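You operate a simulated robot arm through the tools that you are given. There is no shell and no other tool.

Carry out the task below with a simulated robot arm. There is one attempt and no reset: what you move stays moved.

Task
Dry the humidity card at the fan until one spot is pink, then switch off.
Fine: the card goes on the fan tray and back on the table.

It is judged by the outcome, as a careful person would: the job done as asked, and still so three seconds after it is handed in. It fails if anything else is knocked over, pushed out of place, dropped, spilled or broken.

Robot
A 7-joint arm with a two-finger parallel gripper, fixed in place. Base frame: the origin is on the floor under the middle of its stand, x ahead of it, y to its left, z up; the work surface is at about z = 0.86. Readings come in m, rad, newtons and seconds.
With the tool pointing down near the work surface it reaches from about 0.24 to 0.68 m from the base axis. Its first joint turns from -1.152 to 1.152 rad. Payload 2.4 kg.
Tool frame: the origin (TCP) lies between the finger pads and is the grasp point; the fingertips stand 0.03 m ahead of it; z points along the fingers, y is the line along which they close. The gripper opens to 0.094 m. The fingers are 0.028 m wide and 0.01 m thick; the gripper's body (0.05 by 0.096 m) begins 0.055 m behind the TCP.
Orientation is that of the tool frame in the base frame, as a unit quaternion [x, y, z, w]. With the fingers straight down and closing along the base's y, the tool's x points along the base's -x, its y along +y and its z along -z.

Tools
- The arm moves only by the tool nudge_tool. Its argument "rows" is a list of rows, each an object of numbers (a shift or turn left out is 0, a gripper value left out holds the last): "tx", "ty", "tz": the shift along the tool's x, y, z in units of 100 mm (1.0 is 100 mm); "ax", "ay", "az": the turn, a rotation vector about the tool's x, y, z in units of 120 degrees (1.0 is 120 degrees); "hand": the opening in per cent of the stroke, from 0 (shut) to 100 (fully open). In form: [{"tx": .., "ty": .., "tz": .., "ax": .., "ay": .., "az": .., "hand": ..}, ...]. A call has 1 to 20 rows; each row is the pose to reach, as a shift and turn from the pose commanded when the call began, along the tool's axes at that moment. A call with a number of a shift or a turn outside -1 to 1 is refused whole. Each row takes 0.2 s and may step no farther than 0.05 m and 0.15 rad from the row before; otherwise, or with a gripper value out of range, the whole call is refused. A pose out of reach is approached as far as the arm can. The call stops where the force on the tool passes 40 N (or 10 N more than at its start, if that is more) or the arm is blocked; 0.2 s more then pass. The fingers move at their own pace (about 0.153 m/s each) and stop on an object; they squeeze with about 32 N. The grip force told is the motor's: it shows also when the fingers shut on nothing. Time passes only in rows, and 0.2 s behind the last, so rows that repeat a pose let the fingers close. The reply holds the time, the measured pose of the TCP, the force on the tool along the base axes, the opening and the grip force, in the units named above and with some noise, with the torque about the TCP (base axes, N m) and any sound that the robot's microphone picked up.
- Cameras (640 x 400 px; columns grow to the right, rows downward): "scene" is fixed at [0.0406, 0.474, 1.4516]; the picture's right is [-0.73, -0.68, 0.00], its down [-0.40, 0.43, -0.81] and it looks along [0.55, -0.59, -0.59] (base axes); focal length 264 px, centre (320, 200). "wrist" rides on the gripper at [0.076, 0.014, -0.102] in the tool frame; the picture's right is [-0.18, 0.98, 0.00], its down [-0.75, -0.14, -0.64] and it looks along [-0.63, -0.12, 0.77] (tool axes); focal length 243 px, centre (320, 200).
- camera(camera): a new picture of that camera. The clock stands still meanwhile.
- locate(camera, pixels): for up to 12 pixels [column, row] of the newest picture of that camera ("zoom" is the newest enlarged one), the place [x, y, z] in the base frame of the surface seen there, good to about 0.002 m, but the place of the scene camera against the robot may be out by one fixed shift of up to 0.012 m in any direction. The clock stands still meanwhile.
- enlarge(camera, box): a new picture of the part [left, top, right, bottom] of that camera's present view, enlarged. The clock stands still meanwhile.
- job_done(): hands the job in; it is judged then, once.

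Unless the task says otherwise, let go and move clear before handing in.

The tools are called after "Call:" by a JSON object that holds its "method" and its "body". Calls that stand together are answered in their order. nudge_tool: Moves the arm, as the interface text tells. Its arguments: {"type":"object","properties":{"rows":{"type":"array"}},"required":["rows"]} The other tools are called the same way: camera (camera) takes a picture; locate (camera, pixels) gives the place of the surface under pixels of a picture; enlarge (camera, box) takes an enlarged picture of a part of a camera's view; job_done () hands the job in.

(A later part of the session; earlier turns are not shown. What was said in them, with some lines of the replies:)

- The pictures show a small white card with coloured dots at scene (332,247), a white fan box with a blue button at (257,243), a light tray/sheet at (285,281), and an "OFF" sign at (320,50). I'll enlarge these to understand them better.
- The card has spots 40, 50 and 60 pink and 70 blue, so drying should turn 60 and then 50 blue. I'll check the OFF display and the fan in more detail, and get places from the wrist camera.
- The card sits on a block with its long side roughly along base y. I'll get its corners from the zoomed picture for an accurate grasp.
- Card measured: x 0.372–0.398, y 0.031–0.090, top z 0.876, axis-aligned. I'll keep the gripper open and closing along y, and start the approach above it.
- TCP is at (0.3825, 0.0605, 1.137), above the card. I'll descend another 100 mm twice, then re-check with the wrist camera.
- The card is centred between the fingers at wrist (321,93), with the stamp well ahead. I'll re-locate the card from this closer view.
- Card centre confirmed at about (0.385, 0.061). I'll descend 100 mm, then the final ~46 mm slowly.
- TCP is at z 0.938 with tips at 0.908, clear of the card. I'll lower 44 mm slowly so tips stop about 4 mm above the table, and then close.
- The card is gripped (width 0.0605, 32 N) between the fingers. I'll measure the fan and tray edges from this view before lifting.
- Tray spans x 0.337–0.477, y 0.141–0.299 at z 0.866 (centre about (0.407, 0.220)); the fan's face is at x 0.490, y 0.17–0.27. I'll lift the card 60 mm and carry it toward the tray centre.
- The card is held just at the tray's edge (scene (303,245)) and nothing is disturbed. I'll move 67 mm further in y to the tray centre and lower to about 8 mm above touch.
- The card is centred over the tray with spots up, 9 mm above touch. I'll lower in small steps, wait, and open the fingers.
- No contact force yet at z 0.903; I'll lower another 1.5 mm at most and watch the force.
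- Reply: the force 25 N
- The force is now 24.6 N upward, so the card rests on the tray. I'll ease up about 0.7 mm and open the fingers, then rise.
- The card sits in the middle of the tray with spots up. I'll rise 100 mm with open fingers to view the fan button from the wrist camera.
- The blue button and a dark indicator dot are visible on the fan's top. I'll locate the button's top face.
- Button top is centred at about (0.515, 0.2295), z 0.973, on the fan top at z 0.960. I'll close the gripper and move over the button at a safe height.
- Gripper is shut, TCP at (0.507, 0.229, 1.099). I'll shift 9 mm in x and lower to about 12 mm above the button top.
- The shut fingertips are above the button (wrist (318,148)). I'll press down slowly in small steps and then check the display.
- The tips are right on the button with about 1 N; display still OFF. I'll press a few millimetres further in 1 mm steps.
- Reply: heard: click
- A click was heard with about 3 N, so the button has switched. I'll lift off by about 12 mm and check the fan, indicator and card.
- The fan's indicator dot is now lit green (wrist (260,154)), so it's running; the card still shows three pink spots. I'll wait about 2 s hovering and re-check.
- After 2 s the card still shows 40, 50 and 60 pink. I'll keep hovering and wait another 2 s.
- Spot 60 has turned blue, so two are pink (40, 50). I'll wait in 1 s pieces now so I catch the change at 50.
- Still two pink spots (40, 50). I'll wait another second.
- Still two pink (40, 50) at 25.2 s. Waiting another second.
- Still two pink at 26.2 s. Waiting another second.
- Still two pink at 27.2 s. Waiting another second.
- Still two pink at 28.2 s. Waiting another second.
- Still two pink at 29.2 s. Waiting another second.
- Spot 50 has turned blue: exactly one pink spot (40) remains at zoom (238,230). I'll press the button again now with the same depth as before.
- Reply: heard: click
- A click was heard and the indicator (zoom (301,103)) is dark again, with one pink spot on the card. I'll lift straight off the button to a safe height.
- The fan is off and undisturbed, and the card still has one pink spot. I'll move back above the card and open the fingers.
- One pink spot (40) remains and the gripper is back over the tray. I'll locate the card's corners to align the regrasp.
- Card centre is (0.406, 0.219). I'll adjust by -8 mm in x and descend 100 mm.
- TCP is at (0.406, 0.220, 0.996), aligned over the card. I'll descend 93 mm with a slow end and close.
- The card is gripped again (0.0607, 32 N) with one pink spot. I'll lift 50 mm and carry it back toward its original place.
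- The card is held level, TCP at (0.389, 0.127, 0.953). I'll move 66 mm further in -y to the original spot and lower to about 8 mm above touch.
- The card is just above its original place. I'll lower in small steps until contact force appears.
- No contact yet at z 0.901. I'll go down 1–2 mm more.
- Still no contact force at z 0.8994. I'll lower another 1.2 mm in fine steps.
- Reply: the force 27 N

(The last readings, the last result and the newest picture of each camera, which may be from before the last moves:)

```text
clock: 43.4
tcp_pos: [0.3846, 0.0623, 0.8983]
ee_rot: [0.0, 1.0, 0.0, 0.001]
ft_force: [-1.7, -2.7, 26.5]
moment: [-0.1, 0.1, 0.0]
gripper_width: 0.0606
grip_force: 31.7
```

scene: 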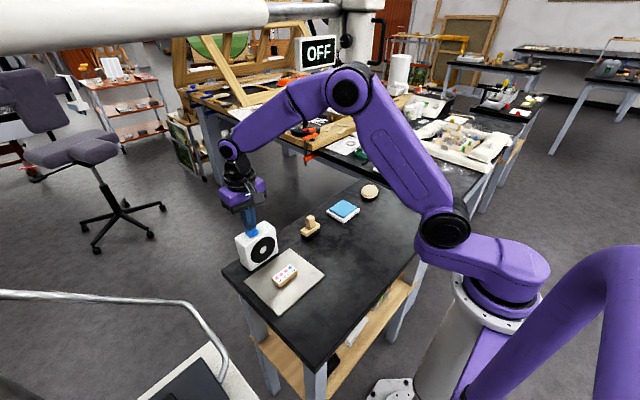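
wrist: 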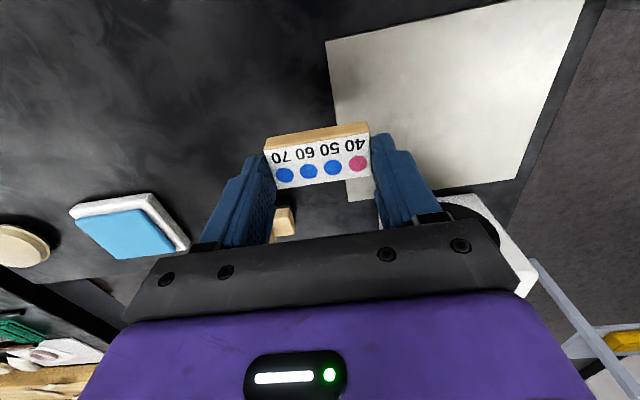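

Contact: 26.5 N upward, so the card rests on the table. I'll ease up slightly, open the fingers and rise straight up.

Call:
{"method": "nudge_tool", "body": {"rows": [{"tz": -0.006}, {"tz": -0.006, "hand": 72}, {"tz": -0.006, "hand": 90}, {"tz": -0.006, "hand": 90}, {"tz": -0.006, "hand": 90}, {"tz": -0.15, "hand": 90}, {"tz": -0.4, "hand": 90}, {"tz": -0.7}, {"tz": -1.0}, {"tz": -1.0}]}}

Call:
{"method": "camera", "body": {"camera": "wrist"}}

Call:
{"method": "enlarge", "body": {"camera": "scene", "box": [220, 170, 400, 320]}}

```text
clock: 45.6
tcp_pos: [0.387, 0.0619, 0.9988]
ee_rot: [0.0, 1.0, 0.0, 0.0]
ft_force: [0.0, -0.1, 0.3]
moment: [0.02, -0.03, 0.0]
gripper_width: 0.0844
grip_force: 0.1
```

```text
taken
```

wrist: 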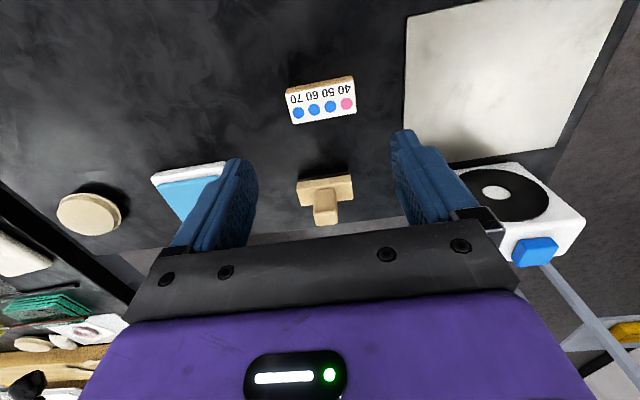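

```text
2.67 times, centred on (310, 245) of scene
```

zoom: 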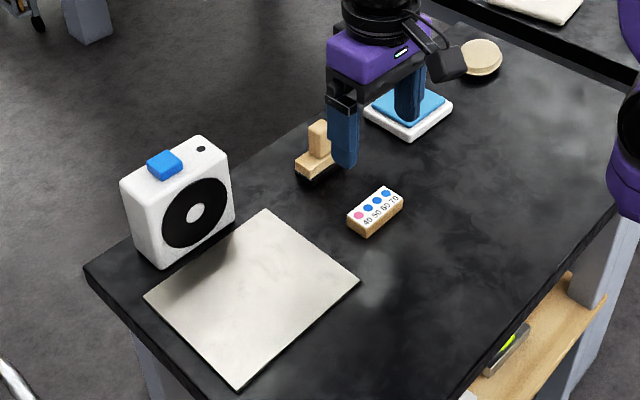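

The card is back in its original spot with one pink spot (40), the fan indicator is dark, and everything else stands as before. I'll rise another 100 mm to be clear and check once more that it stays so.

Call:
{"method": "nudge_tool", "body": {"rows": [{"tz": -0.35}, {"tz": -0.7}, {"tz": -1.0}, {"tz": -1.0}]}}

Call:
{"method": "camera", "body": {"camera": "scene"}}

Call:
{"method": "enlarge", "body": {"camera": "scene", "box": [220, 200, 360, 300]}}

```text
clock: 46.6
tcp_pos: [0.386, 0.0587, 1.0979]
ee_rot: [0.0, 1.0, 0.0, 0.0]
ft_force: [-1.1, 0.4, -0.2]
moment: [0.02, 0.0, -0.01]
gripper_width: 0.0845
grip_force: 0.0
```

```text
taken
```

scene: 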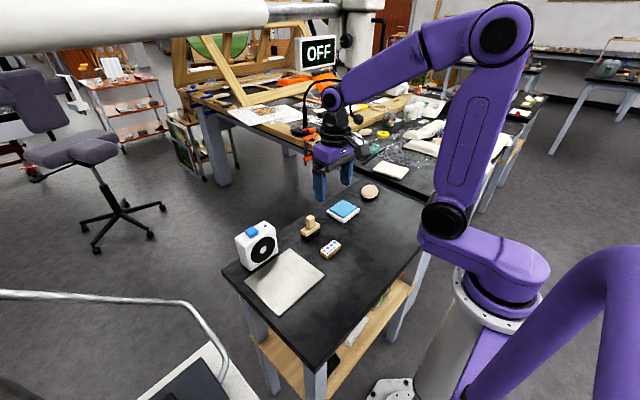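

```text
4.00 times, centred on (290, 250) of scene
```

zoom: 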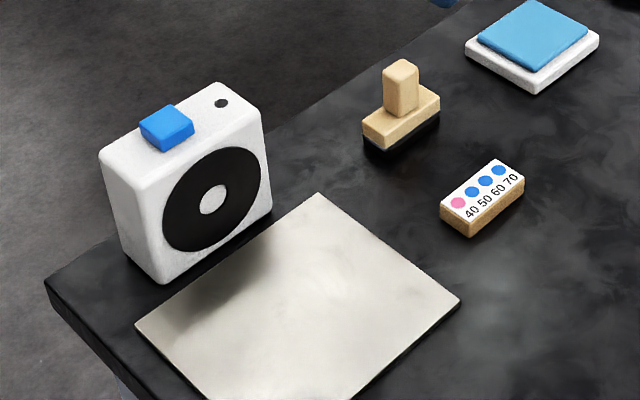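

The final pictures show exactly one pink spot (40, zoom (457,203)), the fan's indicator dark, the card back on the table, and the arm clear. I'm handing the job in.

Call:
{"method": "job_done", "body": {}}

```text
The job is handed in.
```

The humidity card was dried at the fan until only the 40 spot was pink, and I then switched the fan off. The job is handed in.

- **Card:** the 50, 60 and 70 spots are blue. It is back on the table where it started, and the single pink spot hadn't changed about 15 seconds after switch-off.
- **Fan:** the second press of the blue button clicked, and the indicator light on top went dark. The "OFF" display in the background read OFF even while the fan ran, so I judged the fan by its own light.
- **Everything else:** nothing was knocked over or moved out of place, and the arm is clear of the table.
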